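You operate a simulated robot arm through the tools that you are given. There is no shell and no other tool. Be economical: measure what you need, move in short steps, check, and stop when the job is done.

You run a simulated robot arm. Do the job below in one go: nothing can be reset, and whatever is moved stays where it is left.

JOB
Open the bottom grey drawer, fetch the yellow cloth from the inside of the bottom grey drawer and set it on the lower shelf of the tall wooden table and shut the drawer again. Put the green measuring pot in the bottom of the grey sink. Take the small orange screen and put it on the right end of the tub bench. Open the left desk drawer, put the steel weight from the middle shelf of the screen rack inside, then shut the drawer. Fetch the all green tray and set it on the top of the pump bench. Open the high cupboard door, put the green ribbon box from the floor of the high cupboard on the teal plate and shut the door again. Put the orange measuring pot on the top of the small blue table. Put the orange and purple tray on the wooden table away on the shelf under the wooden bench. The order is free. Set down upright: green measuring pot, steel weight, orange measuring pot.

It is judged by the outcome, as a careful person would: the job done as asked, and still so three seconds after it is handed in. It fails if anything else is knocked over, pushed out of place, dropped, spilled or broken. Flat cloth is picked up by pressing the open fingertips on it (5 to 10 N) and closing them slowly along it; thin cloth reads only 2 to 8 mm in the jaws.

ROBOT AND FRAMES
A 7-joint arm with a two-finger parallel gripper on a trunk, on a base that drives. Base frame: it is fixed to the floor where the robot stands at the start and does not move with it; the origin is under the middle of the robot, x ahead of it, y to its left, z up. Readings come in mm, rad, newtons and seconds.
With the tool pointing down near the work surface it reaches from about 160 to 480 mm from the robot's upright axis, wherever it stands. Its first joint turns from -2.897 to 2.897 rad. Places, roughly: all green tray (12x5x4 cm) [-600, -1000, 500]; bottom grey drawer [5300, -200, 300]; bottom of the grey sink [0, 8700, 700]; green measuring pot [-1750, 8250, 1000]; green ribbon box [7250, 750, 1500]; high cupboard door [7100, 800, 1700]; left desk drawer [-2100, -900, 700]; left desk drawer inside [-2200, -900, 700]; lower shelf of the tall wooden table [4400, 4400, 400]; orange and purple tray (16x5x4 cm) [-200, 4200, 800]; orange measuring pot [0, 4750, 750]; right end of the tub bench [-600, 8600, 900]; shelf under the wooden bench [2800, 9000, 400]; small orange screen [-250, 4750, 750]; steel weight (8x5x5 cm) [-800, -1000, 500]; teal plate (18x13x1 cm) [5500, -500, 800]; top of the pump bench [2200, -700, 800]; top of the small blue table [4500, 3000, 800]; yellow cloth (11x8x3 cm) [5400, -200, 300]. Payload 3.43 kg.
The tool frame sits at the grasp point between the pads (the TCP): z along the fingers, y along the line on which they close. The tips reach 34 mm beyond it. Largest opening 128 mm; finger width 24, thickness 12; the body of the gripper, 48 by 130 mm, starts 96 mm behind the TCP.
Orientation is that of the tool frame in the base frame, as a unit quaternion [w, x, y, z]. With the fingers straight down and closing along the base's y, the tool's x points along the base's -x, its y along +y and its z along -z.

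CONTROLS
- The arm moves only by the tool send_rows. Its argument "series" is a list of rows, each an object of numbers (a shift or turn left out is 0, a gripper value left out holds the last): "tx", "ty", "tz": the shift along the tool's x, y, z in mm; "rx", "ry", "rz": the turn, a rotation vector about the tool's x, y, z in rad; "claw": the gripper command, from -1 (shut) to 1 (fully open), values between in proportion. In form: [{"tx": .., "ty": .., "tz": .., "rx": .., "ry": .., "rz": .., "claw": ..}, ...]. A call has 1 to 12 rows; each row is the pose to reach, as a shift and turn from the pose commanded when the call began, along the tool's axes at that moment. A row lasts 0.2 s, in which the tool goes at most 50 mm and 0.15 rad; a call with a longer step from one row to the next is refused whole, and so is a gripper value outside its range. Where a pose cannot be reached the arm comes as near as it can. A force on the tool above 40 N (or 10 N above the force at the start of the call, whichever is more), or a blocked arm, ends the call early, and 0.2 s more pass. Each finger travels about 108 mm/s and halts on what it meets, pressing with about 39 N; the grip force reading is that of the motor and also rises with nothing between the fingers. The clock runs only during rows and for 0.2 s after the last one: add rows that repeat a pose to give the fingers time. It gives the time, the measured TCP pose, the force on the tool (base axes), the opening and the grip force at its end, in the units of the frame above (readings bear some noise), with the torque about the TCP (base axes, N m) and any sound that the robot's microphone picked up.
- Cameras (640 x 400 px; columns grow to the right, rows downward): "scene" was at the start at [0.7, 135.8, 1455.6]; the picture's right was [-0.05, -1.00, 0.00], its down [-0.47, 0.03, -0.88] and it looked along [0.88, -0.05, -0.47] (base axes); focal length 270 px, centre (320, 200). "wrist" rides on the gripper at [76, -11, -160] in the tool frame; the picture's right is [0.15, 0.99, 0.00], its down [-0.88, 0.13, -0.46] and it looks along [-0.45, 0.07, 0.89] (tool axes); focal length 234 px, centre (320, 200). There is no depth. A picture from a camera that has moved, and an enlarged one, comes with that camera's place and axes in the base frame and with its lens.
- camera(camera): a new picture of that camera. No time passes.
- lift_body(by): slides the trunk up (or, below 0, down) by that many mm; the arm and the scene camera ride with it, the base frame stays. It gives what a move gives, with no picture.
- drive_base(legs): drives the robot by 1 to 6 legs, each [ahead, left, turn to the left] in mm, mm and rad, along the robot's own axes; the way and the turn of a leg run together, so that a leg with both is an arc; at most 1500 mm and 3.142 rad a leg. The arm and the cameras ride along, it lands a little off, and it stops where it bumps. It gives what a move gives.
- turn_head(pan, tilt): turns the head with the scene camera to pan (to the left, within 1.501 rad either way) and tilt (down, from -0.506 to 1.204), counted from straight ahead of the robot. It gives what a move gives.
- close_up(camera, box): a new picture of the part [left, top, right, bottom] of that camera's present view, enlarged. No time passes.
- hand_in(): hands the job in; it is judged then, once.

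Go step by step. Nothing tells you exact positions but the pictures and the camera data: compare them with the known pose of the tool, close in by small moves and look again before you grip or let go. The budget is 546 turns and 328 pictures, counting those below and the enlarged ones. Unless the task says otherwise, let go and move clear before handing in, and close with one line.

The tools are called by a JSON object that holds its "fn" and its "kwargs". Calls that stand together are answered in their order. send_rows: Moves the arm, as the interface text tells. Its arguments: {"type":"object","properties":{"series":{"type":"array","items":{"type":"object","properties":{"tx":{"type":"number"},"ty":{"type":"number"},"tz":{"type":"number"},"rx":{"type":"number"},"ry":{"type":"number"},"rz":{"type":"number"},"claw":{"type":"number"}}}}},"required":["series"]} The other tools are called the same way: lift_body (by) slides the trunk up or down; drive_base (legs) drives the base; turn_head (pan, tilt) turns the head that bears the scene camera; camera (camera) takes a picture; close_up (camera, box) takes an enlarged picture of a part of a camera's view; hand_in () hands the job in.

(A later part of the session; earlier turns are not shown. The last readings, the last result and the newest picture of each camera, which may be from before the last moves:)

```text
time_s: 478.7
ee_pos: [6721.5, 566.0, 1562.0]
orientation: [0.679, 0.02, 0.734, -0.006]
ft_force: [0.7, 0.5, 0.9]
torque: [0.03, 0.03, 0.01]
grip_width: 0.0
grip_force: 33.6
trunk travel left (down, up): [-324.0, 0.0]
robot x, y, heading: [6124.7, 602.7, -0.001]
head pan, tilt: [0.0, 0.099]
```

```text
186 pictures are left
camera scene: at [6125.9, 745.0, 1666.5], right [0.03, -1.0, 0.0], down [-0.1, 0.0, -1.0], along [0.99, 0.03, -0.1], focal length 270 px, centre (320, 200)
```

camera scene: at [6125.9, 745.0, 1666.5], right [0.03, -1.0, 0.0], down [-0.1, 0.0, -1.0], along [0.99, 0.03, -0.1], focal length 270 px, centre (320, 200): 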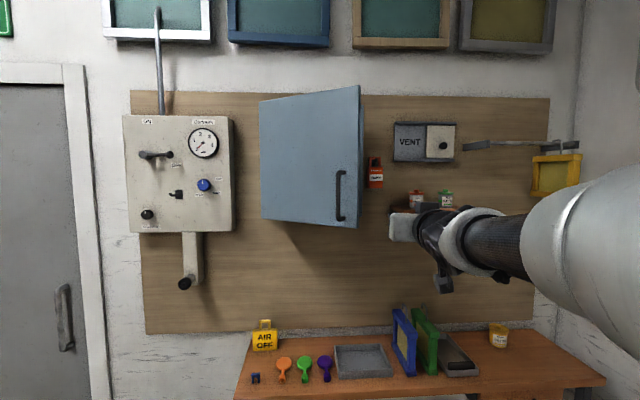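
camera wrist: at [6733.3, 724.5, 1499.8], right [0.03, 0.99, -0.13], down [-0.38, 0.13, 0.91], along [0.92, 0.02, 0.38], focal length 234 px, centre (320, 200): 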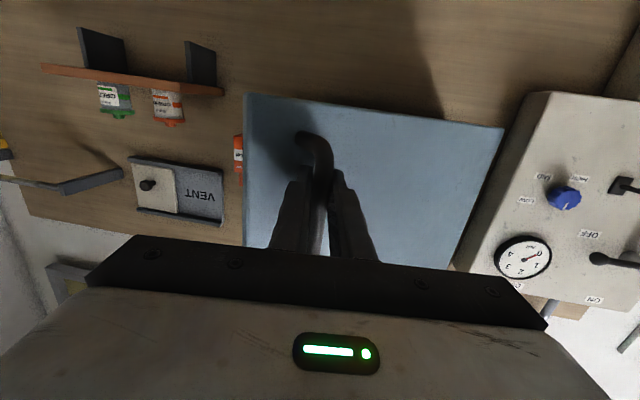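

{"fn": "drive_base", "kwargs": {"legs": [[300, 0, 0], [0, 150, 0]]}}

{"fn": "camera", "kwargs": {"camera": "scene"}}

{"fn": "camera", "kwargs": {"camera": "wrist"}}

```text
time_s: 481.5
ee_pos: [7017.5, 587.4, 1560.4]
orientation: [0.676, 0.036, 0.735, -0.014]
ft_force: [-7.3, -11.8, 3.1]
torque: [0.64, 0.07, 1.52]
grip_width: 0.0
grip_force: 32.8
trunk travel left (down, up): [-324.0, 0.0]
robot x, y, heading: [6420.8, 643.5, -0.006]
head pan, tilt: [0.0, 0.099]
stopped in leg 2: the robot was blocked; the commanded pose is now the measured one
```

```text
185 pictures are left
camera scene: at [6424.8, 785.2, 1667.1], right [0.04, -1.0, 0.0], down [-0.09, 0.0, -1.0], along [0.99, 0.04, -0.09], focal length 270 px, centre (320, 200)
```

scene: 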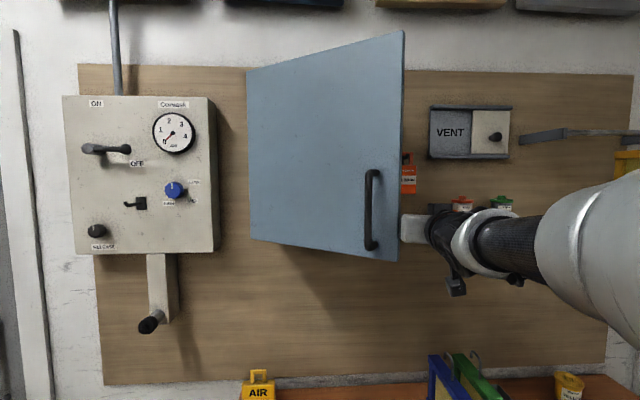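

```text
184 pictures are left
camera wrist: at [6851.1, 589.8, 1498.3], right [0.06, 0.99, -0.12], down [-0.37, 0.13, 0.92], along [0.93, -0.01, 0.38], focal length 234 px, centre (320, 200)
```

wrist: 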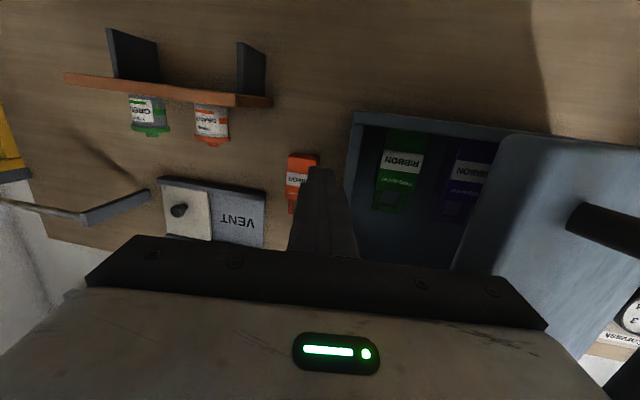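

Pushing sideways jams on friction. The green ribbon box is visible inside. I'll yaw the tool 45° left to hook behind the door's edge and pull it open.

{"fn": "drive_base", "kwargs": {"legs": [[0, -30, 0], [-157, 0, 0]]}}

{"fn": "send_rows", "kwargs": {"series": [{"rx": -0.13}, {"rx": -0.26}, {"rx": -0.39}, {"rx": -0.52}, {"rx": -0.65}, {"rx": -0.78}, {"rx": -0.78}]}}

{"fn": "camera", "kwargs": {"camera": "wrist"}}

{"fn": "camera", "kwargs": {"camera": "scene"}}

```text
time_s: 483.5
ee_pos: [6862.3, 563.7, 1560.3]
orientation: [0.676, 0.033, 0.736, -0.014]
ft_force: [-0.7, 0.4, 0.5]
torque: [-0.04, 0.0, -0.05]
grip_width: 0.0
grip_force: 33.3
trunk travel left (down, up): [-324.0, 0.0]
robot x, y, heading: [6265.7, 614.2, -0.009]
head pan, tilt: [0.0, 0.099]
```

```text
time_s: 485.1
ee_pos: [6863.3, 564.0, 1561.0]
orientation: [0.638, -0.227, 0.686, 0.266]
ft_force: [0.5, -0.2, 0.0]
torque: [-0.01, 0.02, 0.02]
grip_width: 0.1
grip_force: 33.0
trunk travel left (down, up): [-324.0, 0.0]
robot x, y, heading: [6266.6, 613.9, -0.006]
head pan, tilt: [0.0, 0.099]
```

```text
183 pictures are left
camera wrist: at [6742.9, 452.7, 1490.3], right [-0.66, 0.75, -0.07], down [-0.36, -0.23, 0.91], along [0.66, 0.62, 0.41], focal length 234 px, centre (320, 200)
```

wrist: 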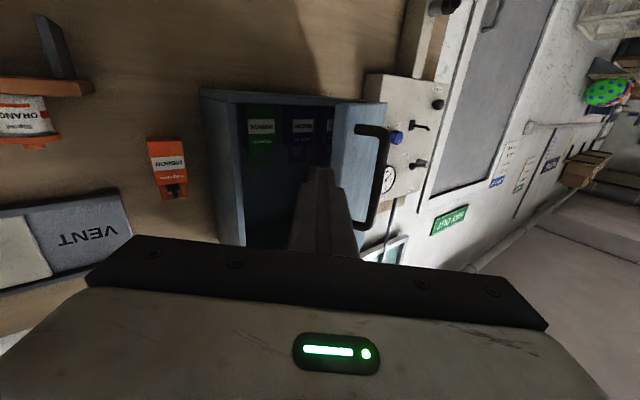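

```text
182 pictures are left
camera scene: at [6270.2, 754.7, 1666.4], right [-0.01, -1.0, 0.0], down [-0.1, 0.0, -1.0], along [0.99, -0.01, -0.1], focal length 270 px, centre (320, 200)
```

scene: 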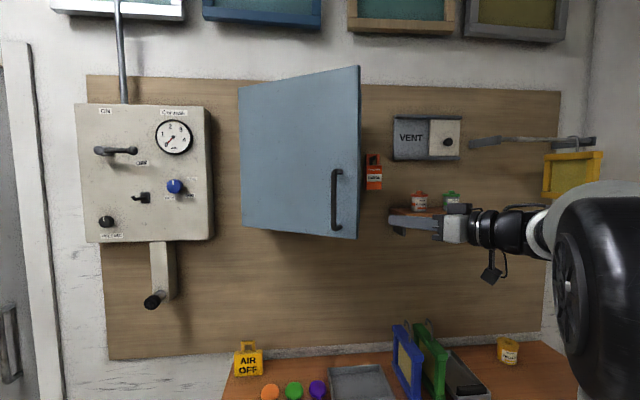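

The line of the tool passes inside the door's edge. Insert 140 mm and pull the door open with a back-left base move.

{"fn": "send_rows", "kwargs": {"series": [{"tz": 45}, {"tz": 90}, {"tz": 135}, {"tz": 140}]}}

{"fn": "drive_base", "kwargs": {"legs": [[-80, 120, 0], [-80, 125, 0]]}}

{"fn": "camera", "kwargs": {"camera": "scene"}}

```text
time_s: 486.1
ee_pos: [6967.5, 642.5, 1555.4]
orientation: [0.64, -0.223, 0.687, 0.263]
ft_force: [-14.5, -30.5, -2.7]
torque: [0.22, -0.16, 0.64]
grip_width: 0.0
grip_force: 32.7
trunk travel left (down, up): [-324.0, 0.0]
robot x, y, heading: [6266.1, 616.2, -0.011]
head pan, tilt: [0.0, 0.099]
```

```text
time_s: 486.9
ee_pos: [6965.9, 642.0, 1556.4]
orientation: [0.642, -0.218, 0.69, 0.255]
ft_force: [-3.2, -7.4, 1.2]
torque: [0.11, -0.03, 0.18]
grip_width: 0.0
grip_force: 32.7
trunk travel left (down, up): [-324.0, 0.0]
robot x, y, heading: [6261.8, 620.7, -0.01]
head pan, tilt: [0.0, 0.099]
stopped in leg 1: the force on the tool passed its limit at 47 N (the readings are from after the stop); the commanded pose is now the measured one
```

```text
181 pictures are left
camera scene: at [6265.3, 759.2, 1666.6], right [-0.01, -1.0, 0.0], down [-0.1, 0.0, -1.0], along [0.99, -0.01, -0.1], focal length 270 px, centre (320, 200)
```

scene: 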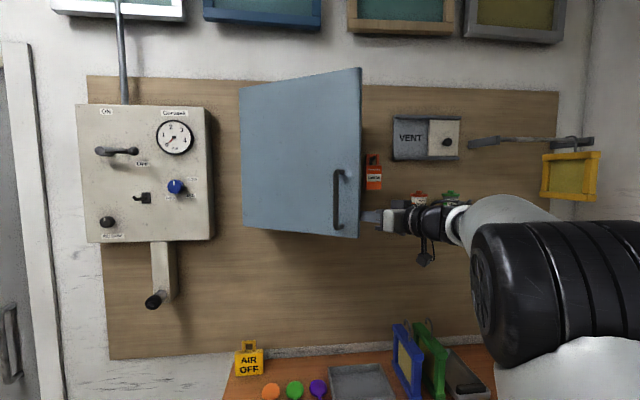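

The gripper body's corner met the door edge. Back 45 mm so only the fingers are behind it, then pull.

{"fn": "send_rows", "kwargs": {"series": [{"tz": -25}, {"tz": -45}, {"tz": -45}]}}

{"fn": "drive_base", "kwargs": {"legs": [[-70, 95, 0]]}}

{"fn": "camera", "kwargs": {"camera": "scene"}}

```text
time_s: 487.8
ee_pos: [6931.8, 617.7, 1556.0]
orientation: [0.641, -0.22, 0.689, 0.257]
ft_force: [0.2, 0.5, 0.5]
torque: [0.04, 0.01, -0.01]
grip_width: 0.0
grip_force: 33.3
trunk travel left (down, up): [-324.0, 0.0]
robot x, y, heading: [6261.6, 621.0, -0.011]
head pan, tilt: [0.0, 0.099]
```

```text
time_s: 489.3
ee_pos: [6861.9, 714.3, 1556.9]
orientation: [0.64, -0.22, 0.69, 0.258]
ft_force: [-0.1, 0.4, 0.2]
torque: [0.04, -0.01, -0.03]
grip_width: 0.2
grip_force: 33.0
trunk travel left (down, up): [-324.0, 0.0]
robot x, y, heading: [6197.0, 714.0, -0.006]
head pan, tilt: [0.0, 0.099]
```

```text
180 pictures are left
camera scene: at [6196.8, 856.6, 1666.3], right [-0.01, -1.0, 0.0], down [-0.1, 0.0, -1.0], along [0.99, -0.01, -0.1], focal length 270 px, centre (320, 200)
```

scene: 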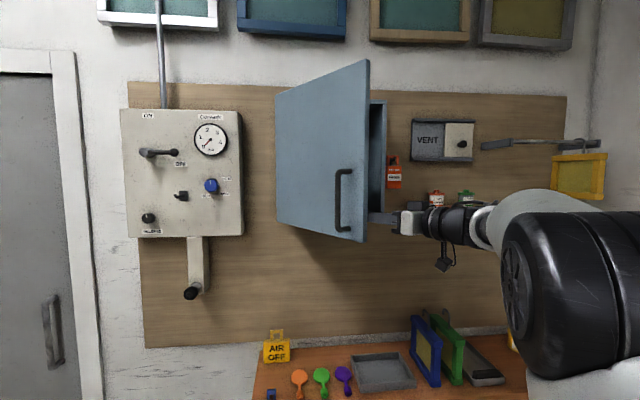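

Works. Continue pulling.

{"fn": "drive_base", "kwargs": {"legs": [[-60, 85, 0], [-30, 80, 0]]}}

{"fn": "camera", "kwargs": {"camera": "scene"}}

```text
time_s: 491.9
ee_pos: [6774.0, 879.9, 1556.5]
orientation: [0.641, -0.219, 0.69, 0.256]
ft_force: [-0.2, 0.0, 0.0]
torque: [0.01, -0.02, -0.02]
grip_width: 0.0
grip_force: 33.0
trunk travel left (down, up): [-324.0, 0.0]
robot x, y, heading: [6104.7, 881.2, -0.008]
head pan, tilt: [0.0, 0.099]
```

```text
179 pictures are left
camera scene: at [6108.0, 1022.5, 1666.3], right [-0.01, -1.0, 0.0], down [-0.1, 0.0, -1.0], along [0.99, -0.01, -0.1], focal length 270 px, centre (320, 200)
```

scene: 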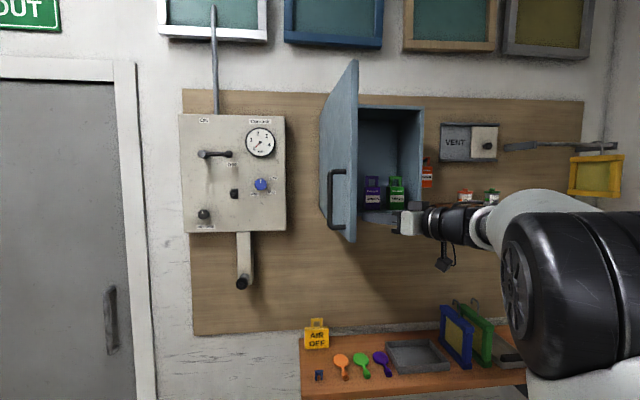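

Door is nearly fully open. Withdraw, straighten the tool, and line up with the green box (y≈700).

{"fn": "drive_base", "kwargs": {"legs": [[-170, -60, 0]]}}

{"fn": "send_rows", "kwargs": {"series": [{"rx": 0.13, "claw": 0.4}, {"rx": 0.26}, {"rx": 0.39}, {"rx": 0.52}, {"rx": 0.65}, {"rx": 0.74}, {"rx": 0.74}]}}

{"fn": "drive_base", "kwargs": {"legs": [[0, -118, 0], [150, 0, 0]]}}

{"fn": "camera", "kwargs": {"camera": "wrist"}}

{"fn": "camera", "kwargs": {"camera": "scene"}}

```text
time_s: 493.4
ee_pos: [6602.4, 820.1, 1556.9]
orientation: [0.641, -0.22, 0.689, 0.257]
ft_force: [0.2, -0.3, -0.4]
torque: [-0.02, -0.02, 0.01]
grip_width: 0.0
grip_force: 33.1
trunk travel left (down, up): [-324.0, 0.0]
robot x, y, heading: [5934.4, 823.5, -0.004]
head pan, tilt: [0.0, 0.099]
```

```text
time_s: 495.0
ee_pos: [6604.0, 819.8, 1560.2]
orientation: [0.683, 0.015, 0.73, 0.002]
ft_force: [0.3, -0.5, -0.3]
torque: [-0.02, -0.01, -0.01]
grip_width: 89.8
grip_force: 0.1
out of reach, approached as far as the arm can: row 6, 7
trunk travel left (down, up): [-324.0, 0.0]
robot x, y, heading: [5933.1, 824.3, -0.006]
head pan, tilt: [0.0, 0.099]
```

```text
time_s: 497.7
ee_pos: [6751.8, 700.1, 1560.6]
orientation: [0.684, 0.016, 0.729, 0.001]
ft_force: [-0.2, 0.2, -0.5]
torque: [0.01, -0.01, 0.03]
grip_width: 89.5
grip_force: 0.1
trunk travel left (down, up): [-324.0, 0.0]
robot x, y, heading: [6080.5, 703.7, -0.012]
head pan, tilt: [0.0, 0.099]
```

```text
178 pictures are left
camera wrist: at [6587.3, 693.3, 1494.9], right [0.01, 0.99, -0.12], down [-0.4, 0.12, 0.91], along [0.92, 0.04, 0.39], focal length 234 px, centre (320, 200)
```

wrist: 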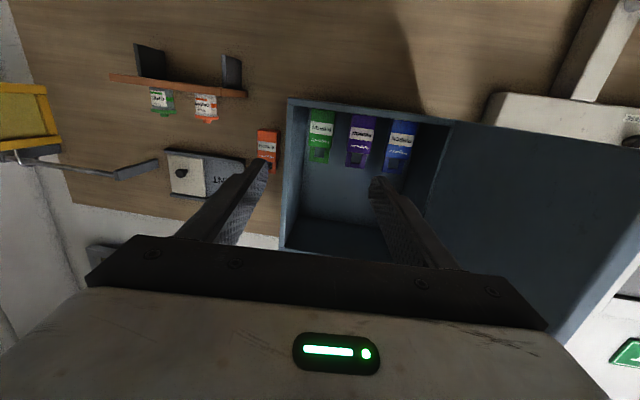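

```text
177 pictures are left
camera scene: at [6086.8, 843.6, 1666.3], right [-0.01, -1.0, 0.0], down [-0.1, 0.0, -0.99], along [0.99, -0.01, -0.1], focal length 270 px, centre (320, 200)
```

scene: 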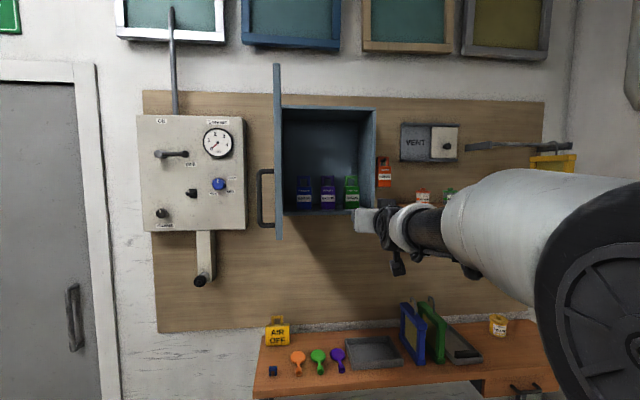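

Three boxes stand inside; the green one is at about (7241, 698), floor z≈1517. Drive in until the fingertips are just before it.

{"fn": "drive_base", "kwargs": {"legs": [[425, 0, 0]]}}

{"fn": "camera", "kwargs": {"camera": "wrist"}}

```text
time_s: 500.4
ee_pos: [7182.0, 693.7, 1561.0]
orientation: [0.683, 0.016, 0.73, 0.002]
ft_force: [-0.7, -0.2, 0.1]
torque: [0.0, -0.01, 0.02]
grip_width: 89.5
grip_force: 0.1
trunk travel left (down, up): [-324.0, 0.0]
robot x, y, heading: [6511.2, 695.7, -0.01]
head pan, tilt: [0.0, 0.099]
```

```text
176 pictures are left
camera wrist: at [7016.3, 689.1, 1495.0], right [0.01, 0.99, -0.12], down [-0.4, 0.12, 0.91], along [0.92, 0.04, 0.39], focal length 234 px, centre (320, 200)
```

wrist: 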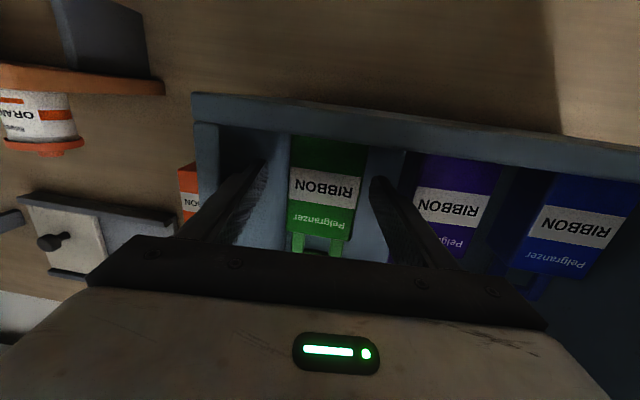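

{"fn": "send_rows", "kwargs": {"series": [{"ty": 4, "claw": 0.46}, {"ty": 4}]}}

{"fn": "drive_base", "kwargs": {"legs": [[30, 0, 0]]}}

{"fn": "camera", "kwargs": {"camera": "wrist"}}

```text
time_s: 501.0
ee_pos: [7181.2, 698.4, 1561.4]
orientation: [0.684, 0.016, 0.729, 0.002]
ft_force: [-0.2, -1.1, 0.2]
torque: [-0.01, -0.01, -0.02]
grip_width: 93.5
grip_force: 0.1
trunk travel left (down, up): [-324.0, 0.0]
robot x, y, heading: [6514.2, 699.3, -0.007]
head pan, tilt: [0.0, 0.099]
```

```text
time_s: 501.8
ee_pos: [7212.3, 698.5, 1560.0]
orientation: [0.684, 0.017, 0.73, 0.0]
ft_force: [-0.4, -0.3, -0.4]
torque: [0.01, 0.0, 0.01]
grip_width: 93.5
grip_force: 0.0
trunk travel left (down, up): [-324.0, 0.0]
robot x, y, heading: [6538.3, 698.9, -0.006]
head pan, tilt: [0.0, 0.099]
```

```text
175 pictures are left
camera wrist: at [7046.8, 692.5, 1494.9], right [0.01, 0.99, -0.12], down [-0.39, 0.12, 0.91], along [0.92, 0.04, 0.39], focal length 234 px, centre (320, 200)
```

wrist: 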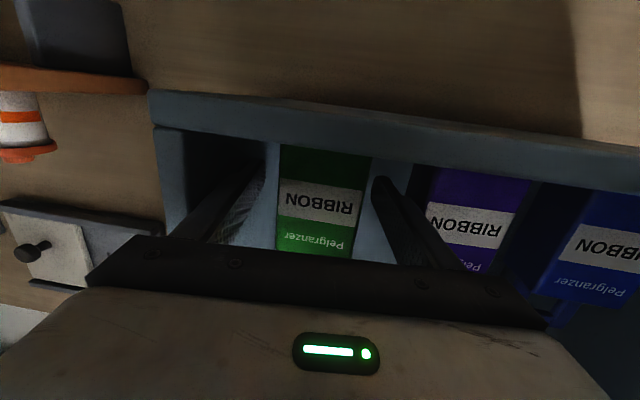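

{"fn": "send_rows", "kwargs": {"series": [{"ty": 3}, {"ty": 3}]}}

{"fn": "drive_base", "kwargs": {"legs": [[33, 0, 0]]}}

{"fn": "send_rows", "kwargs": {"series": [{"claw": 0.3}, {"claw": 0.2}, {"claw": 0.1}, {"claw": -0.2}, {"claw": -1}, {"claw": -1}]}}

{"fn": "camera", "kwargs": {"camera": "wrist"}}

```text
time_s: 502.4
ee_pos: [7211.3, 701.8, 1562.5]
orientation: [0.684, 0.017, 0.729, 0.0]
ft_force: [0.1, -0.3, -0.5]
torque: [0.01, 0.02, 0.02]
grip_width: 93.4
grip_force: 0.1
trunk travel left (down, up): [-324.0, 0.0]
robot x, y, heading: [6544.5, 702.0, -0.009]
head pan, tilt: [0.0, 0.099]
```

```text
time_s: 503.2
ee_pos: [7244.8, 701.9, 1560.1]
orientation: [0.684, 0.016, 0.73, 0.001]
ft_force: [0.7, -0.6, 0.3]
torque: [0.04, -0.01, 0.0]
grip_width: 93.2
grip_force: 0.1
trunk travel left (down, up): [-324.0, 0.0]
robot x, y, heading: [6575.3, 700.3, -0.006]
head pan, tilt: [0.0, 0.099]
```

```text
time_s: 504.6
ee_pos: [7243.3, 700.1, 1561.2]
orientation: [0.684, 0.016, 0.729, 0.001]
ft_force: [-0.2, 0.2, 0.1]
torque: [-0.1, 0.07, 0.01]
grip_width: 61.6
grip_force: 38.6
trunk travel left (down, up): [-324.0, 0.0]
robot x, y, heading: [6575.2, 698.8, -0.012]
head pan, tilt: [0.0, 0.099]
```

```text
174 pictures are left
camera wrist: at [7078.5, 695.0, 1495.3], right [0.01, 0.99, -0.12], down [-0.4, 0.12, 0.91], along [0.92, 0.04, 0.39], focal length 234 px, centre (320, 200)
```

wrist: 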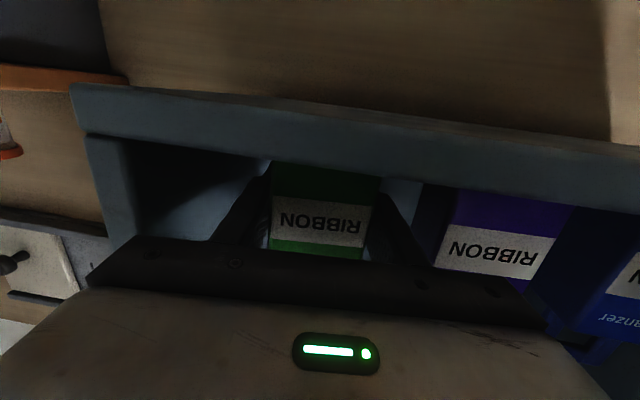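

Gripped. Lift slightly and withdraw.

{"fn": "send_rows", "kwargs": {"series": [{"tx": -6}, {"tx": -12}, {"tx": -12}]}}

{"fn": "drive_base", "kwargs": {"legs": [[-350, 0, 0]]}}

{"fn": "camera", "kwargs": {"camera": "scene"}}

{"fn": "camera", "kwargs": {"camera": "wrist"}}

```text
time_s: 505.4
ee_pos: [7244.8, 701.3, 1573.2]
orientation: [0.684, 0.016, 0.73, 0.001]
ft_force: [-0.2, 0.8, -0.9]
torque: [-0.03, -0.03, -0.02]
grip_width: 61.5
grip_force: 38.3
trunk travel left (down, up): [-324.0, 0.0]
robot x, y, heading: [6574.8, 701.8, -0.011]
head pan, tilt: [0.0, 0.099]
```

```text
time_s: 507.7
ee_pos: [6896.0, 703.2, 1574.0]
orientation: [0.684, 0.016, 0.729, 0.001]
ft_force: [0.5, -0.2, -0.7]
torque: [0.01, -0.01, 0.01]
grip_width: 61.6
grip_force: 39.4
trunk travel left (down, up): [-324.0, 0.0]
robot x, y, heading: [6224.9, 701.8, -0.012]
head pan, tilt: [0.0, 0.099]
```

```text
173 pictures are left
camera scene: at [6227.4, 842.2, 1666.4], right [-0.01, -1.0, 0.0], down [-0.1, 0.0, -1.0], along [1.0, -0.01, -0.1], focal length 270 px, centre (320, 200)
```

scene: 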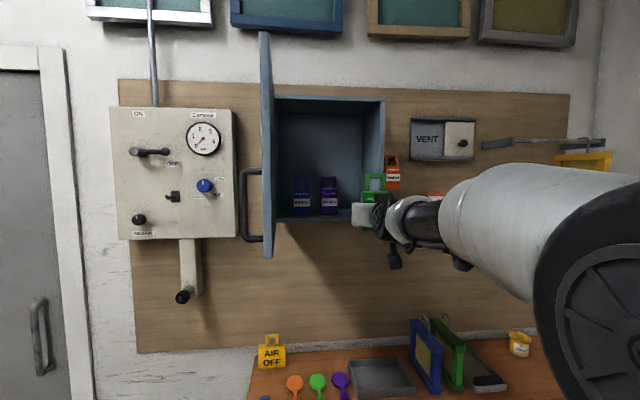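

```text
172 pictures are left
camera wrist: at [6728.8, 698.3, 1507.2], right [0.01, 0.99, -0.12], down [-0.4, 0.12, 0.91], along [0.92, 0.04, 0.39], focal length 234 px, centre (320, 200)
```

wrist: 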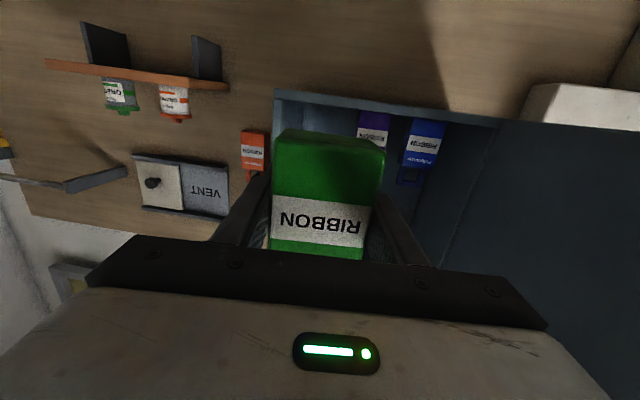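

The green box is out. I'll take it to the teal plate from the bench's left end (facing -x), so the level tool can set it down upright.

{"fn": "drive_base", "kwargs": {"legs": [[-300, 0, 0], [0, 0, -3.12], [-330, 0, 0]]}}

{"fn": "turn_head", "kwargs": {"pan": 0.5, "tilt": 0.6}}

{"fn": "camera", "kwargs": {"camera": "scene"}}

```text
time_s: 519.1
ee_pos: [5586.5, 692.2, 1572.4]
orientation: [0.008, 0.73, -0.009, -0.683]
ft_force: [-0.3, 0.1, -1.4]
torque: [0.01, 0.02, -0.01]
grip_width: 61.4
grip_force: 39.1
trunk travel left (down, up): [-324.0, 0.0]
robot x, y, heading: [6254.2, 707.0, -3.129]
head pan, tilt: [0.0, 0.099]
```

```text
time_s: 520.0
ee_pos: [5585.6, 692.4, 1572.1]
orientation: [0.007, 0.729, -0.01, -0.684]
ft_force: [-0.4, 0.3, -2.0]
torque: [0.04, 0.05, -0.02]
grip_width: 61.6
grip_force: 39.1
trunk travel left (down, up): [-324.0, 0.0]
robot x, y, heading: [6256.3, 707.4, -3.131]
head pan, tilt: [0.499, 0.6]
```

```text
171 pictures are left
camera scene: at [6269.3, 526.5, 1620.3], right [-0.49, 0.87, 0.0], down [0.49, 0.27, -0.83], along [-0.72, -0.4, -0.56], focal length 270 px, centre (320, 200)
```

scene: 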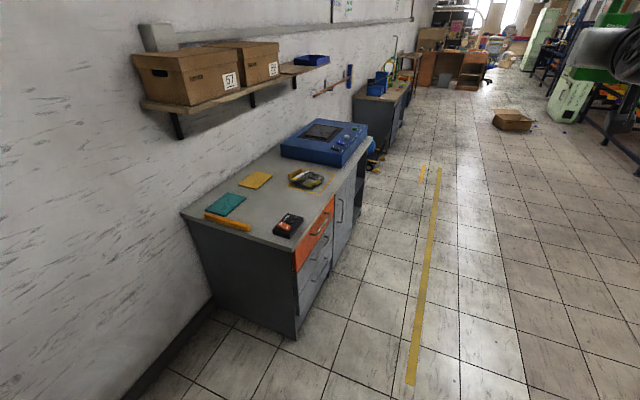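

Plate is near (5519, -440) with an orange bar along the bench's left edge. Strafe into line and lower.

{"fn": "drive_base", "kwargs": {"legs": [[0, 1090, 0]]}}

{"fn": "lift_body", "kwargs": {"by": -322}}

{"fn": "send_rows", "kwargs": {"series": [{"tx": 45}, {"tx": 90}, {"tx": 135}, {"tx": 180}, {"tx": 225}, {"tx": 270}, {"tx": 290}]}}

{"fn": "camera", "kwargs": {"camera": "wrist"}}

{"fn": "camera", "kwargs": {"camera": "scene"}}

```text
time_s: 528.6
ee_pos: [5595.4, -271.5, 1572.5]
orientation: [0.01, 0.73, -0.007, -0.683]
ft_force: [0.9, -0.1, -1.2]
torque: [-0.02, 0.02, -0.01]
grip_width: 61.5
grip_force: 38.8
trunk travel left (down, up): [-324.0, 0.0]
robot x, y, heading: [6263.4, -251.9, -3.12]
head pan, tilt: [0.499, 0.6]
stopped in leg 1: the robot was blocked; the commanded pose is now the measured one
```

```text
time_s: 531.8
ee_pos: [5595.1, -273.2, 1250.9]
orientation: [0.01, 0.73, -0.007, -0.683]
ft_force: [0.3, -1.3, -1.7]
torque: [-0.02, 0.02, 0.0]
grip_width: 61.5
grip_force: 39.0
trunk travel left (down, up): [-2.0, 322.0]
robot x, y, heading: [6268.1, -249.5, -3.124]
head pan, tilt: [0.499, 0.6]
```

```text
time_s: 533.4
ee_pos: [5615.3, -281.3, 961.6]
orientation: [0.011, 0.73, -0.006, -0.683]
ft_force: [-0.5, -0.4, -0.7]
torque: [0.02, -0.02, 0.01]
grip_width: 61.4
grip_force: 38.7
trunk travel left (down, up): [-2.0, 322.0]
robot x, y, heading: [6267.0, -252.3, -3.123]
head pan, tilt: [0.499, 0.6]
```

```text
170 pictures are left
camera wrist: at [5778.1, -269.1, 895.2], right [0.02, -0.99, -0.12], down [0.4, -0.11, 0.91], along [-0.92, -0.06, 0.39], focal length 234 px, centre (320, 200)
```

wrist: 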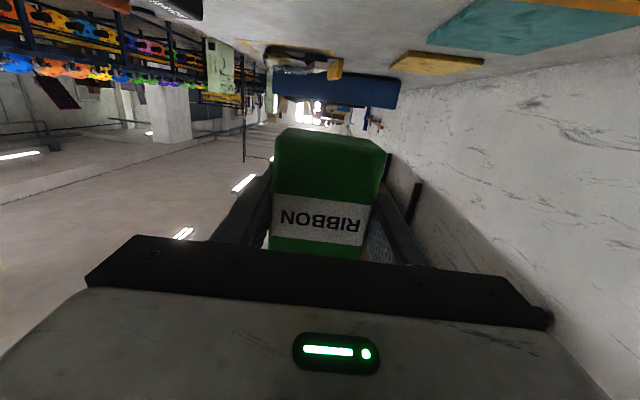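

```text
169 pictures are left
camera scene: at [6280.4, -433.0, 1298.2], right [-0.49, 0.87, 0.0], down [0.49, 0.28, -0.83], along [-0.72, -0.41, -0.56], focal length 270 px, centre (320, 200)
```

scene: 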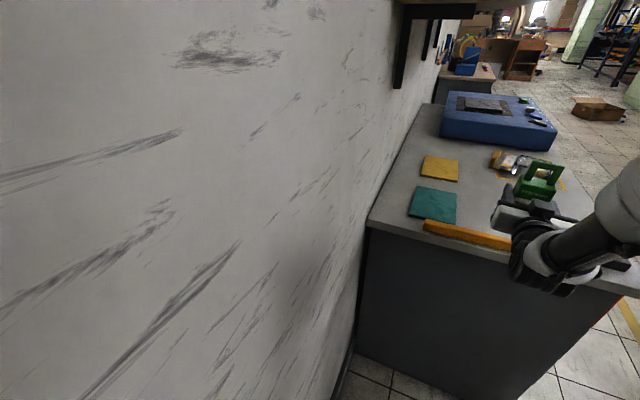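

Plate centre is about (5496, -468), top z≈805. Swing the arm left and drive forward to be over it.

{"fn": "send_rows", "kwargs": {"series": [{"ty": 45}, {"ty": 90}, {"ty": 135}, {"ty": 187}, {"ty": 187}]}}

{"fn": "drive_base", "kwargs": {"legs": [[97, 0, 0]]}}

{"fn": "camera", "kwargs": {"camera": "scene"}}

{"fn": "camera", "kwargs": {"camera": "wrist"}}

```text
refused: row 4 steps farther than a row can; nothing moved
```

```text
time_s: 534.6
ee_pos: [5518.7, -281.8, 960.4]
orientation: [0.011, 0.73, -0.006, -0.683]
ft_force: [-0.4, 0.2, -1.1]
torque: [0.0, 0.02, -0.05]
grip_width: 61.5
grip_force: 39.4
trunk travel left (down, up): [-2.0, 322.0]
robot x, y, heading: [6165.9, -256.8, -3.127]
head pan, tilt: [0.499, 0.6]
```

```text
168 pictures are left
camera scene: at [6183.6, -434.8, 1298.2], right [-0.49, 0.87, 0.0], down [0.49, 0.28, -0.83], along [-0.72, -0.41, -0.56], focal length 270 px, centre (320, 200)
```

scene: 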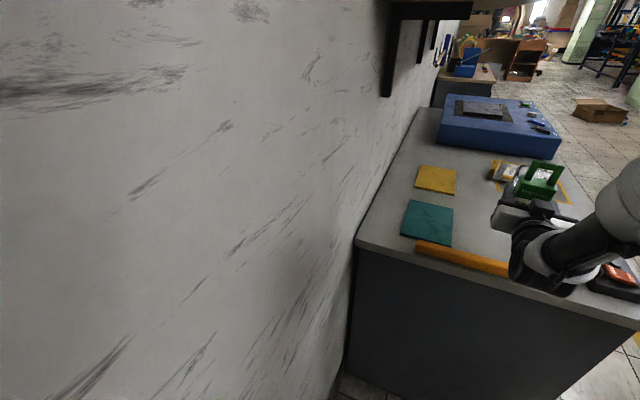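

```text
167 pictures are left
camera wrist: at [5681.1, -270.8, 895.6], right [0.02, -0.99, -0.12], down [0.4, -0.11, 0.91], along [-0.92, -0.06, 0.39], focal length 234 px, centre (320, 200)
```

wrist: 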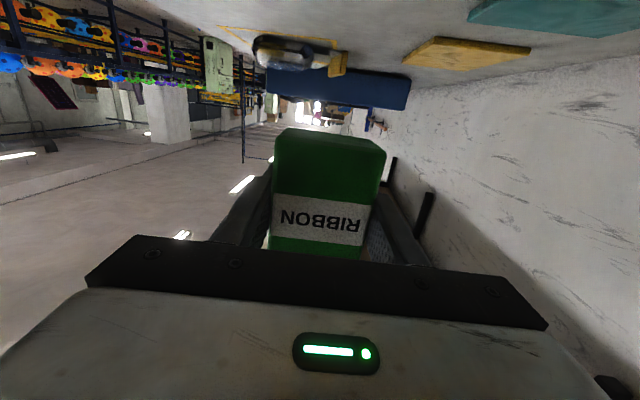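

{"fn": "send_rows", "kwargs": {"series": [{"ty": 45}, {"ty": 90}, {"ty": 135}, {"ty": 175}, {"ty": 187}, {"ty": 187}]}}

{"fn": "camera", "kwargs": {"camera": "scene"}}

```text
time_s: 536.0
ee_pos: [5519.5, -468.8, 967.4]
orientation: [0.011, 0.73, -0.005, -0.683]
ft_force: [-0.5, 0.9, -0.8]
torque: [-0.01, 0.01, -0.03]
grip_width: 61.7
grip_force: 39.1
trunk travel left (down, up): [-2.0, 322.0]
robot x, y, heading: [6169.6, -255.3, -3.122]
head pan, tilt: [0.499, 0.6]
```

```text
166 pictures are left
camera scene: at [6183.6, -434.8, 1298.2], right [-0.49, 0.87, 0.0], down [0.49, 0.28, -0.83], along [-0.72, -0.41, -0.57], focal length 270 px, centre (320, 200)
```

scene: 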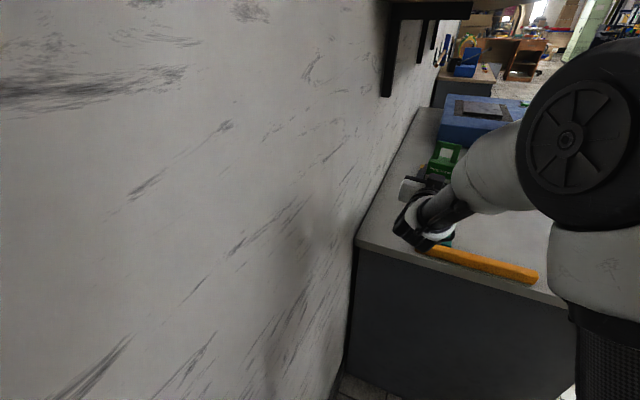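

{"fn": "send_rows", "kwargs": {"series": [{"tz": -10, "tx": 20}, {"tz": -10, "tx": 45}, {"tz": -10, "tx": 70}, {"tz": -10, "tx": 85}, {"tz": -10, "tx": 92}, {"tz": -10, "tx": 97}, {"tz": -10, "tx": 102}, {"tz": -10, "tx": 107}, {"tz": -10, "tx": 112}, {"tz": -10, "tx": 117}, {"tz": -10, "tx": 122}, {"tz": -10, "tx": 127}]}}

{"fn": "camera", "kwargs": {"camera": "wrist"}}

{"fn": "camera", "kwargs": {"camera": "scene"}}

```text
time_s: 538.5
ee_pos: [5537.4, -471.0, 850.4]
orientation: [0.012, 0.722, -0.005, -0.692]
ft_force: [10.6, 1.5, 15.0]
torque: [1.04, -1.69, -0.5]
grip_width: 61.8
grip_force: 38.7
trunk travel left (down, up): [-2.0, 322.0]
robot x, y, heading: [6169.7, -252.5, -3.121]
head pan, tilt: [0.499, 0.6]
stopped in row 12: the force on the tool passed its limit at 45 N (the readings are from after the stop); the commanded pose is now the measured one
```

```text
165 pictures are left
camera wrist: at [5697.7, -461.2, 781.9], right [0.01, -0.99, -0.12], down [0.42, -0.11, 0.9], along [-0.91, -0.06, 0.41], focal length 234 px, centre (320, 200)
```

wrist: 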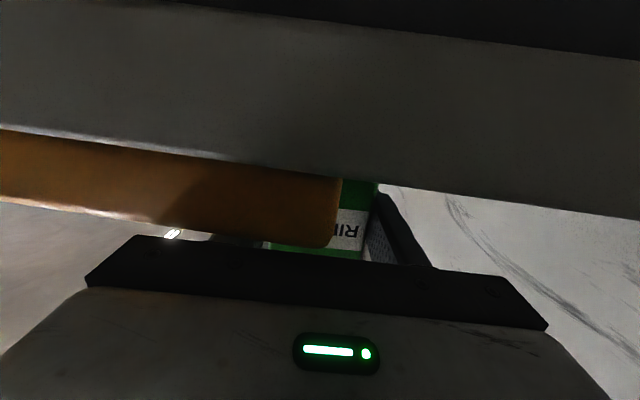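

```text
164 pictures are left
camera scene: at [6185.3, -434.4, 1298.0], right [-0.49, 0.87, 0.0], down [0.49, 0.28, -0.83], along [-0.72, -0.41, -0.56], focal length 270 px, centre (320, 200)
```

scene: 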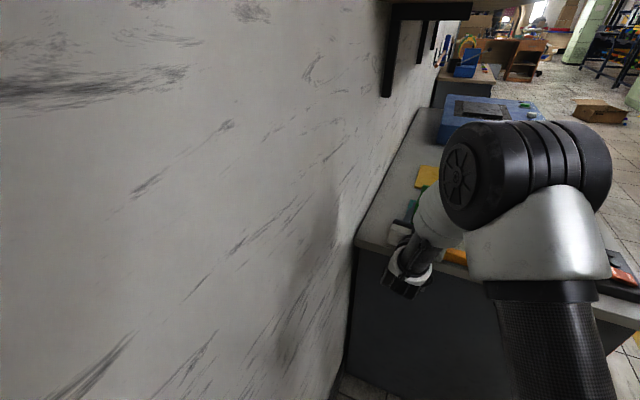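

The fingers were resting on the tall orange bar. Raise, pitch the tool down slightly to clear it, and lower again.

{"fn": "send_rows", "kwargs": {"series": [{"tx": -10}, {"tx": -18, "ry": 0.06}, {"tx": -18, "ry": 0.12}, {"tx": -18, "ry": 0.12}]}}

{"fn": "send_rows", "kwargs": {"series": [{"tx": 4}, {"tx": 7}, {"tx": 10}, {"tx": 12}, {"tx": 14}, {"tx": 16}, {"tx": 18}, {"tx": 20}]}}

{"fn": "camera", "kwargs": {"camera": "wrist"}}

```text
time_s: 539.5
ee_pos: [5534.8, -471.2, 866.2]
orientation: [0.011, 0.765, -0.006, -0.644]
ft_force: [0.5, -0.1, -1.3]
torque: [-0.02, 0.05, -0.01]
grip_width: 61.4
grip_force: 38.4
trunk travel left (down, up): [-2.0, 322.0]
robot x, y, heading: [6165.4, -256.9, -3.123]
head pan, tilt: [0.499, 0.6]
```

```text
time_s: 541.4
ee_pos: [5537.1, -472.4, 850.5]
orientation: [0.012, 0.761, -0.006, -0.648]
ft_force: [-0.8, 0.4, 19.2]
torque: [0.64, 0.02, 0.06]
grip_width: 61.6
grip_force: 39.1
trunk travel left (down, up): [-2.0, 322.0]
robot x, y, heading: [6167.0, -251.1, -3.127]
head pan, tilt: [0.499, 0.6]
```

```text
163 pictures are left
camera wrist: at [5705.4, -460.9, 801.6], right [0.03, -0.99, -0.12], down [0.31, -0.1, 0.94], along [-0.95, -0.06, 0.31], focal length 234 px, centre (320, 200)
```

wrist: 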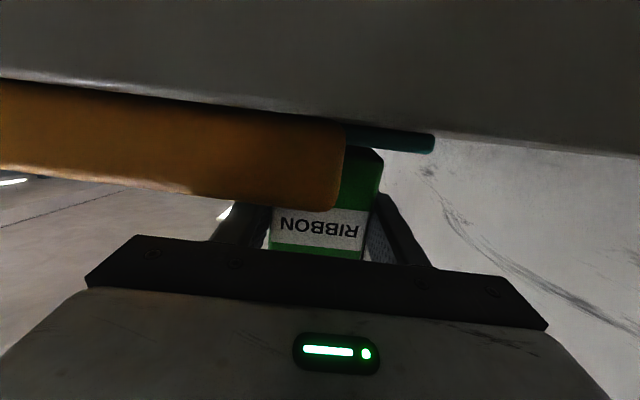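

Box is on the plate. Release gently and look.

{"fn": "send_rows", "kwargs": {"series": [{"claw": 0.05}, {"claw": 0.12}, {"claw": 0.2}, {"claw": 0.2}]}}

{"fn": "camera", "kwargs": {"camera": "wrist"}}

```text
time_s: 542.4
ee_pos: [5538.3, -470.7, 847.0]
orientation: [0.012, 0.764, -0.005, -0.645]
ft_force: [0.1, -0.3, 0.3]
torque: [0.02, -0.02, 0.03]
grip_width: 77.0
grip_force: 0.1
trunk travel left (down, up): [-2.0, 322.0]
robot x, y, heading: [6170.5, -253.7, -3.121]
head pan, tilt: [0.499, 0.6]
```

```text
162 pictures are left
camera wrist: at [5706.4, -460.9, 798.5], right [0.03, -0.99, -0.12], down [0.3, -0.1, 0.95], along [-0.95, -0.07, 0.3], focal length 234 px, centre (320, 200)
```

wrist: 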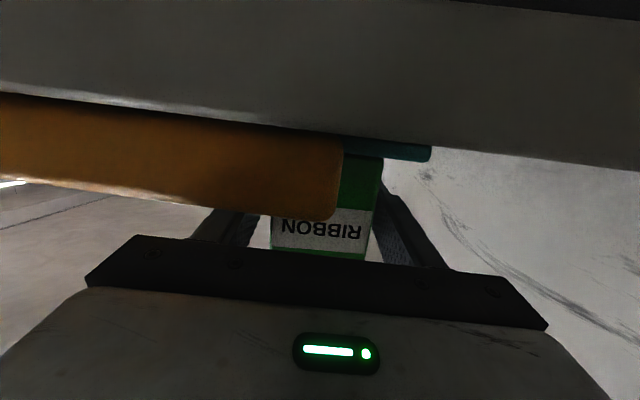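

Box stands on the plate. Withdraw straight back by driving, then check.

{"fn": "drive_base", "kwargs": {"legs": [[-150, 0, 0]]}}

{"fn": "lift_body", "kwargs": {"by": 150}}

{"fn": "camera", "kwargs": {"camera": "scene"}}

```text
time_s: 543.7
ee_pos: [5687.9, -471.3, 847.6]
orientation: [0.013, 0.764, -0.004, -0.644]
ft_force: [0.1, 0.3, 0.4]
torque: [0.04, -0.01, -0.01]
grip_width: 76.7
grip_force: 0.0
trunk travel left (down, up): [-2.0, 322.0]
robot x, y, heading: [6314.4, -248.2, -3.112]
head pan, tilt: [0.499, 0.6]
```

```text
time_s: 545.5
ee_pos: [5688.3, -471.6, 997.2]
orientation: [0.014, 0.763, -0.003, -0.646]
ft_force: [0.3, -0.1, -0.2]
torque: [-0.01, 0.02, 0.0]
grip_width: 76.9
grip_force: 0.0
trunk travel left (down, up): [-152.0, 172.0]
robot x, y, heading: [6317.0, -249.1, -3.118]
head pan, tilt: [0.499, 0.6]
```

```text
161 pictures are left
camera scene: at [6333.9, -429.9, 1448.1], right [-0.5, 0.87, 0.0], down [0.49, 0.28, -0.83], along [-0.71, -0.41, -0.56], focal length 270 px, centre (320, 200)
```

scene: 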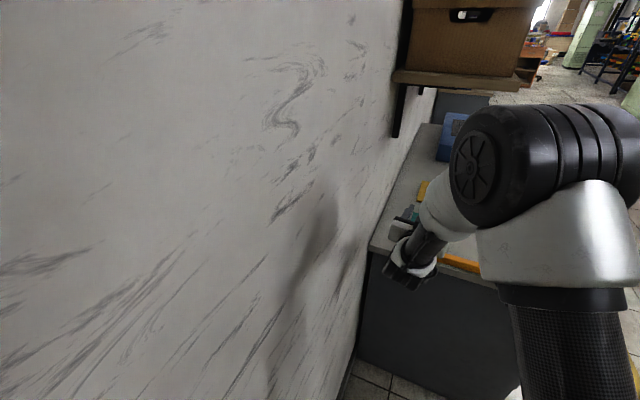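

I'll check the box as I pull away. Recenter the arm and raise it for shutting the cupboard door.

{"fn": "send_rows", "kwargs": {"series": [{"ty": -45}, {"ty": -90}, {"ty": -135}, {"ty": -180}, {"ty": -215}, {"ty": -215, "ry": -0.1}, {"ty": -215, "ry": -0.14, "claw": -1}, {"ty": -215, "ry": -0.14, "claw": -1}]}}

{"fn": "drive_base", "kwargs": {"legs": [[0, -900, 0]]}}

{"fn": "camera", "kwargs": {"camera": "scene"}}

```text
time_s: 547.3
ee_pos: [5684.5, -255.6, 991.5]
orientation: [0.013, 0.717, -0.004, -0.697]
ft_force: [-0.2, -0.6, 0.0]
torque: [0.0, 0.01, -0.02]
grip_width: 0.0
grip_force: 33.3
trunk travel left (down, up): [-152.0, 172.0]
robot x, y, heading: [6318.4, -250.2, -3.115]
head pan, tilt: [0.499, 0.6]
```

```text
time_s: 556.3
ee_pos: [5661.5, 639.3, 991.0]
orientation: [0.015, 0.717, -0.003, -0.697]
ft_force: [-0.7, -0.3, 0.4]
torque: [0.01, -0.02, 0.02]
grip_width: 0.0
grip_force: 33.0
trunk travel left (down, up): [-152.0, 172.0]
robot x, y, heading: [6291.9, 651.8, -3.113]
head pan, tilt: [0.499, 0.6]
```

```text
160 pictures are left
camera scene: at [6310.3, 468.7, 1448.2], right [-0.5, 0.86, 0.0], down [0.49, 0.28, -0.83], along [-0.71, -0.42, -0.56], focal length 270 px, centre (320, 200)
```

scene: 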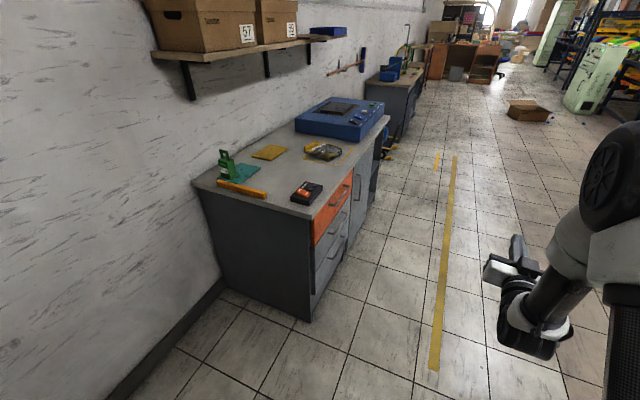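

{"fn": "close_up", "kwargs": {"camera": "scene", "box": [190, 130, 310, 205]}}

```text
5.33 times, centred on (250, 168) of scene
camera zoom: at [6310.3, 468.7, 1448.2], right [-0.5, 0.86, 0.0], down [0.49, 0.28, -0.83], along [-0.71, -0.42, -0.56], focal length 1441 px, centre (693, 373)
```

zoom: 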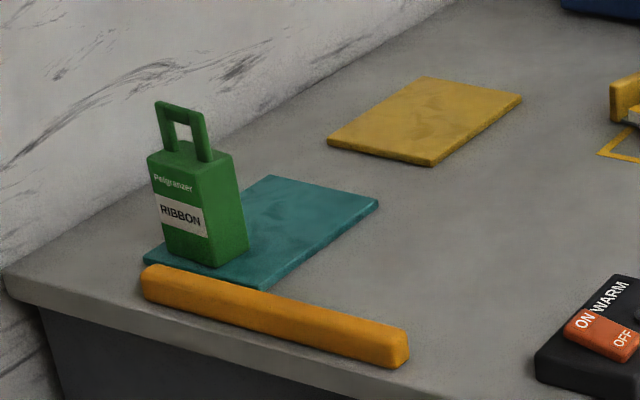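

The green box stands upright on the teal plate. Now to shut the cupboard door: go to its left side.

{"fn": "drive_base", "kwargs": {"legs": [[190, 0, 0], [0, -880, 0], [0, 0, 2.413]]}}

{"fn": "lift_body", "kwargs": {"by": 172}}

{"fn": "send_rows", "kwargs": {"series": [{"tx": -45}, {"tx": -90}, {"tx": -135}, {"tx": -180}, {"tx": -225}, {"tx": -270}, {"tx": -315}, {"tx": -360}, {"tx": -395}, {"tx": -395}]}}

{"fn": "turn_head", "kwargs": {"pan": 0.2, "tilt": 0.1}}

{"fn": "camera", "kwargs": {"camera": "scene"}}

```text
time_s: 572.2
ee_pos: [6561.7, 1124.9, 992.0]
orientation: [0.659, 0.252, 0.672, -0.228]
ft_force: [-0.5, 0.3, 0.6]
torque: [0.0, 0.0, 0.02]
grip_width: 0.1
grip_force: 32.9
trunk travel left (down, up): [-152.0, 172.0]
robot x, y, heading: [6078.2, 1527.9, -0.681]
head pan, tilt: [0.499, 0.6]
```

```text
time_s: 574.1
ee_pos: [6560.9, 1124.1, 1163.5]
orientation: [0.658, 0.252, 0.671, -0.229]
ft_force: [0.6, -0.6, 0.1]
torque: [0.0, 0.01, 0.02]
grip_width: 0.0
grip_force: 33.3
trunk travel left (down, up): [-324.0, 0.0]
robot x, y, heading: [6075.7, 1528.5, -0.687]
head pan, tilt: [0.499, 0.6]
```

```text
time_s: 576.3
ee_pos: [6564.3, 1109.2, 1559.4]
orientation: [0.658, 0.251, 0.672, -0.228]
ft_force: [1.0, -0.6, -0.4]
torque: [0.0, 0.02, 0.0]
grip_width: 0.0
grip_force: 33.1
trunk travel left (down, up): [-324.0, 0.0]
robot x, y, heading: [6074.6, 1526.9, -0.68]
head pan, tilt: [0.499, 0.6]
```

```text
time_s: 577.3
ee_pos: [6564.3, 1110.5, 1558.8]
orientation: [0.658, 0.252, 0.672, -0.228]
ft_force: [-0.5, -0.5, 0.3]
torque: [0.02, 0.01, 0.02]
grip_width: 0.2
grip_force: 33.3
trunk travel left (down, up): [-324.0, 0.0]
robot x, y, heading: [6075.2, 1530.1, -0.678]
head pan, tilt: [0.201, 0.099]
```

```text
158 pictures are left
camera scene: at [6175.4, 1652.4, 1666.3], right [-0.46, -0.89, 0.0], down [-0.09, 0.05, -0.99], along [0.88, -0.46, -0.1], focal length 270 px, centre (320, 200)
```

scene: 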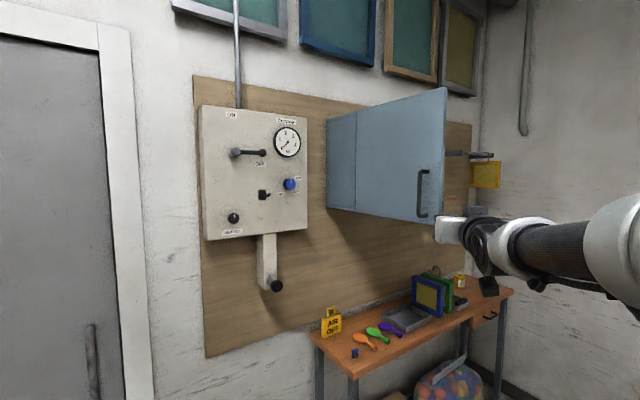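

Move the closed fingers in beside the door's outer face, then push.

{"fn": "drive_base", "kwargs": {"legs": [[227, 158, 0]]}}

{"fn": "drive_base", "kwargs": {"legs": [[95, -115, 0]]}}

{"fn": "camera", "kwargs": {"camera": "scene"}}

```text
time_s: 579.4
ee_pos: [6842.1, 1090.0, 1558.4]
orientation: [0.659, 0.251, 0.672, -0.228]
ft_force: [-0.2, -0.6, -0.1]
torque: [0.0, -0.02, -0.01]
grip_width: 0.0
grip_force: 33.6
trunk travel left (down, up): [-324.0, 0.0]
robot x, y, heading: [6356.5, 1511.6, -0.681]
head pan, tilt: [0.201, 0.099]
```

```text
time_s: 581.2
ee_pos: [6843.3, 942.3, 1558.2]
orientation: [0.659, 0.25, 0.672, -0.227]
ft_force: [-0.1, 0.4, -0.7]
torque: [-0.01, -0.02, 0.0]
grip_width: 0.1
grip_force: 32.4
trunk travel left (down, up): [-324.0, 0.0]
robot x, y, heading: [6352.3, 1358.4, -0.686]
head pan, tilt: [0.201, 0.099]
```

```text
157 pictures are left
camera scene: at [6454.9, 1483.1, 1666.4], right [-0.46, -0.89, 0.0], down [-0.09, 0.05, -0.99], along [0.88, -0.46, -0.1], focal length 270 px, centre (320, 200)
```

scene: 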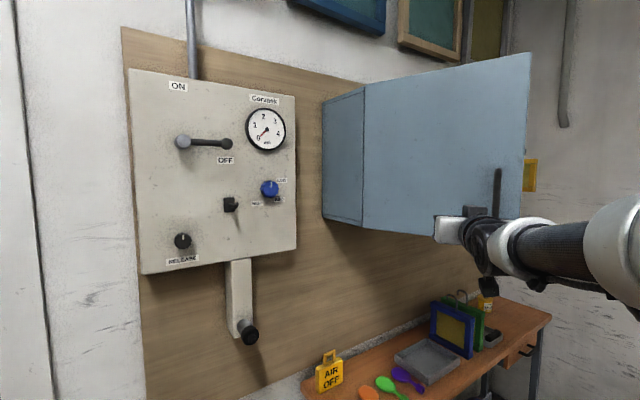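

{"fn": "drive_base", "kwargs": {"legs": [[85, -42, 0], [92, -11, 0]]}}

{"fn": "camera", "kwargs": {"camera": "scene"}}

```text
time_s: 583.0
ee_pos: [6948.3, 788.0, 1559.0]
orientation: [0.658, 0.252, 0.672, -0.228]
ft_force: [-0.3, -0.4, -0.3]
torque: [-0.03, 0.0, -0.02]
grip_width: 0.0
grip_force: 32.8
trunk travel left (down, up): [-324.0, 0.0]
robot x, y, heading: [6459.1, 1205.9, -0.682]
head pan, tilt: [0.201, 0.099]
```

```text
156 pictures are left
camera scene: at [6559.3, 1330.6, 1666.3], right [-0.46, -0.89, 0.0], down [-0.09, 0.05, -0.99], along [0.88, -0.46, -0.1], focal length 270 px, centre (320, 200)
```

scene: 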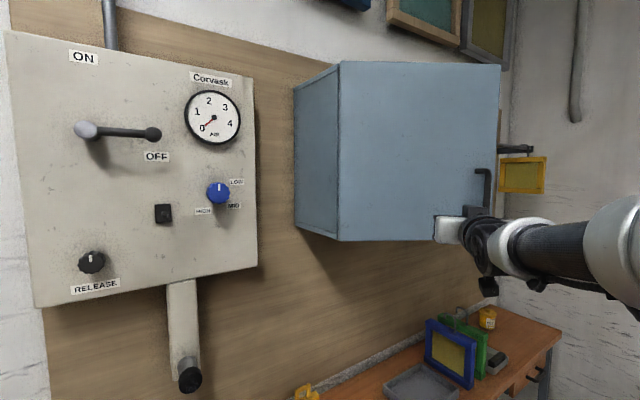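

{"fn": "drive_base", "kwargs": {"legs": [[90, 22, 0], [60, 40, 0]]}}

{"fn": "drive_base", "kwargs": {"legs": [[50, 40, 0]]}}

{"fn": "camera", "kwargs": {"camera": "scene"}}

```text
time_s: 584.9
ee_pos: [7095.3, 743.8, 1559.0]
orientation: [0.655, 0.256, 0.672, -0.23]
ft_force: [-17.1, 12.8, -0.4]
torque: [-0.08, -0.05, 0.22]
grip_width: 0.2
grip_force: 33.2
trunk travel left (down, up): [-324.0, 0.0]
robot x, y, heading: [6617.9, 1161.0, -0.683]
head pan, tilt: [0.201, 0.099]
stopped in leg 2: the force on the tool passed its limit at 50 N (the readings are from after the stop); the commanded pose is now the measured one
```

```text
time_s: 585.7
ee_pos: [7095.1, 743.0, 1558.2]
orientation: [0.654, 0.258, 0.671, -0.233]
ft_force: [-25.4, 20.4, -0.1]
torque: [-0.06, -0.06, 0.26]
grip_width: 0.0
grip_force: 33.1
trunk travel left (down, up): [-324.0, 0.0]
robot x, y, heading: [6619.8, 1161.5, -0.684]
head pan, tilt: [0.201, 0.099]
stopped in leg 1: the force on the tool passed its limit at 58 N (the readings are from after the stop); the commanded pose is now the measured one
```

```text
155 pictures are left
camera scene: at [6715.2, 1290.2, 1666.4], right [-0.46, -0.89, 0.0], down [-0.08, 0.04, -1.0], along [0.88, -0.46, -0.1], focal length 270 px, centre (320, 200)
```

scene: 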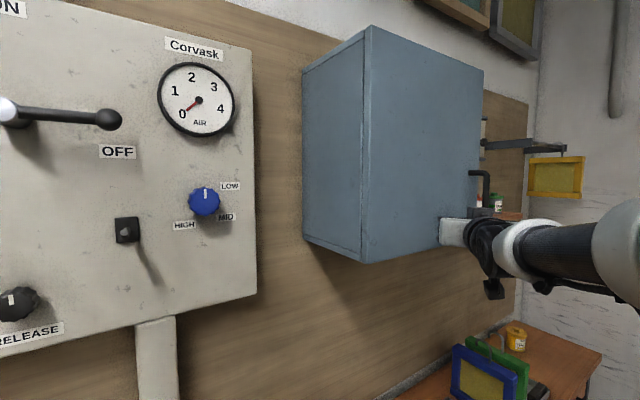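

The door appears shut. Back off and verify.

{"fn": "drive_base", "kwargs": {"legs": [[-350, 0, 0]]}}

{"fn": "camera", "kwargs": {"camera": "scene"}}

```text
time_s: 588.0
ee_pos: [6831.0, 956.8, 1554.1]
orientation: [0.653, 0.258, 0.674, -0.231]
ft_force: [0.1, 0.1, 0.0]
torque: [0.0, 0.02, 0.02]
grip_width: 0.0
grip_force: 33.1
trunk travel left (down, up): [-324.0, 0.0]
robot x, y, heading: [6351.5, 1381.2, -0.684]
head pan, tilt: [0.201, 0.099]
```

```text
154 pictures are left
camera scene: at [6451.2, 1505.1, 1666.4], right [-0.47, -0.89, 0.0], down [-0.09, 0.05, -1.0], along [0.88, -0.46, -0.1], focal length 270 px, centre (320, 200)
```

scene: 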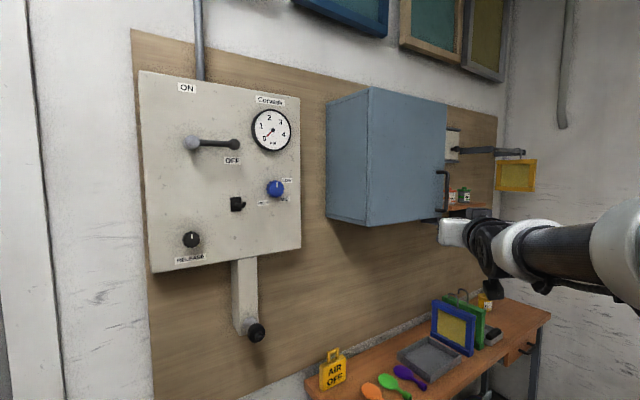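

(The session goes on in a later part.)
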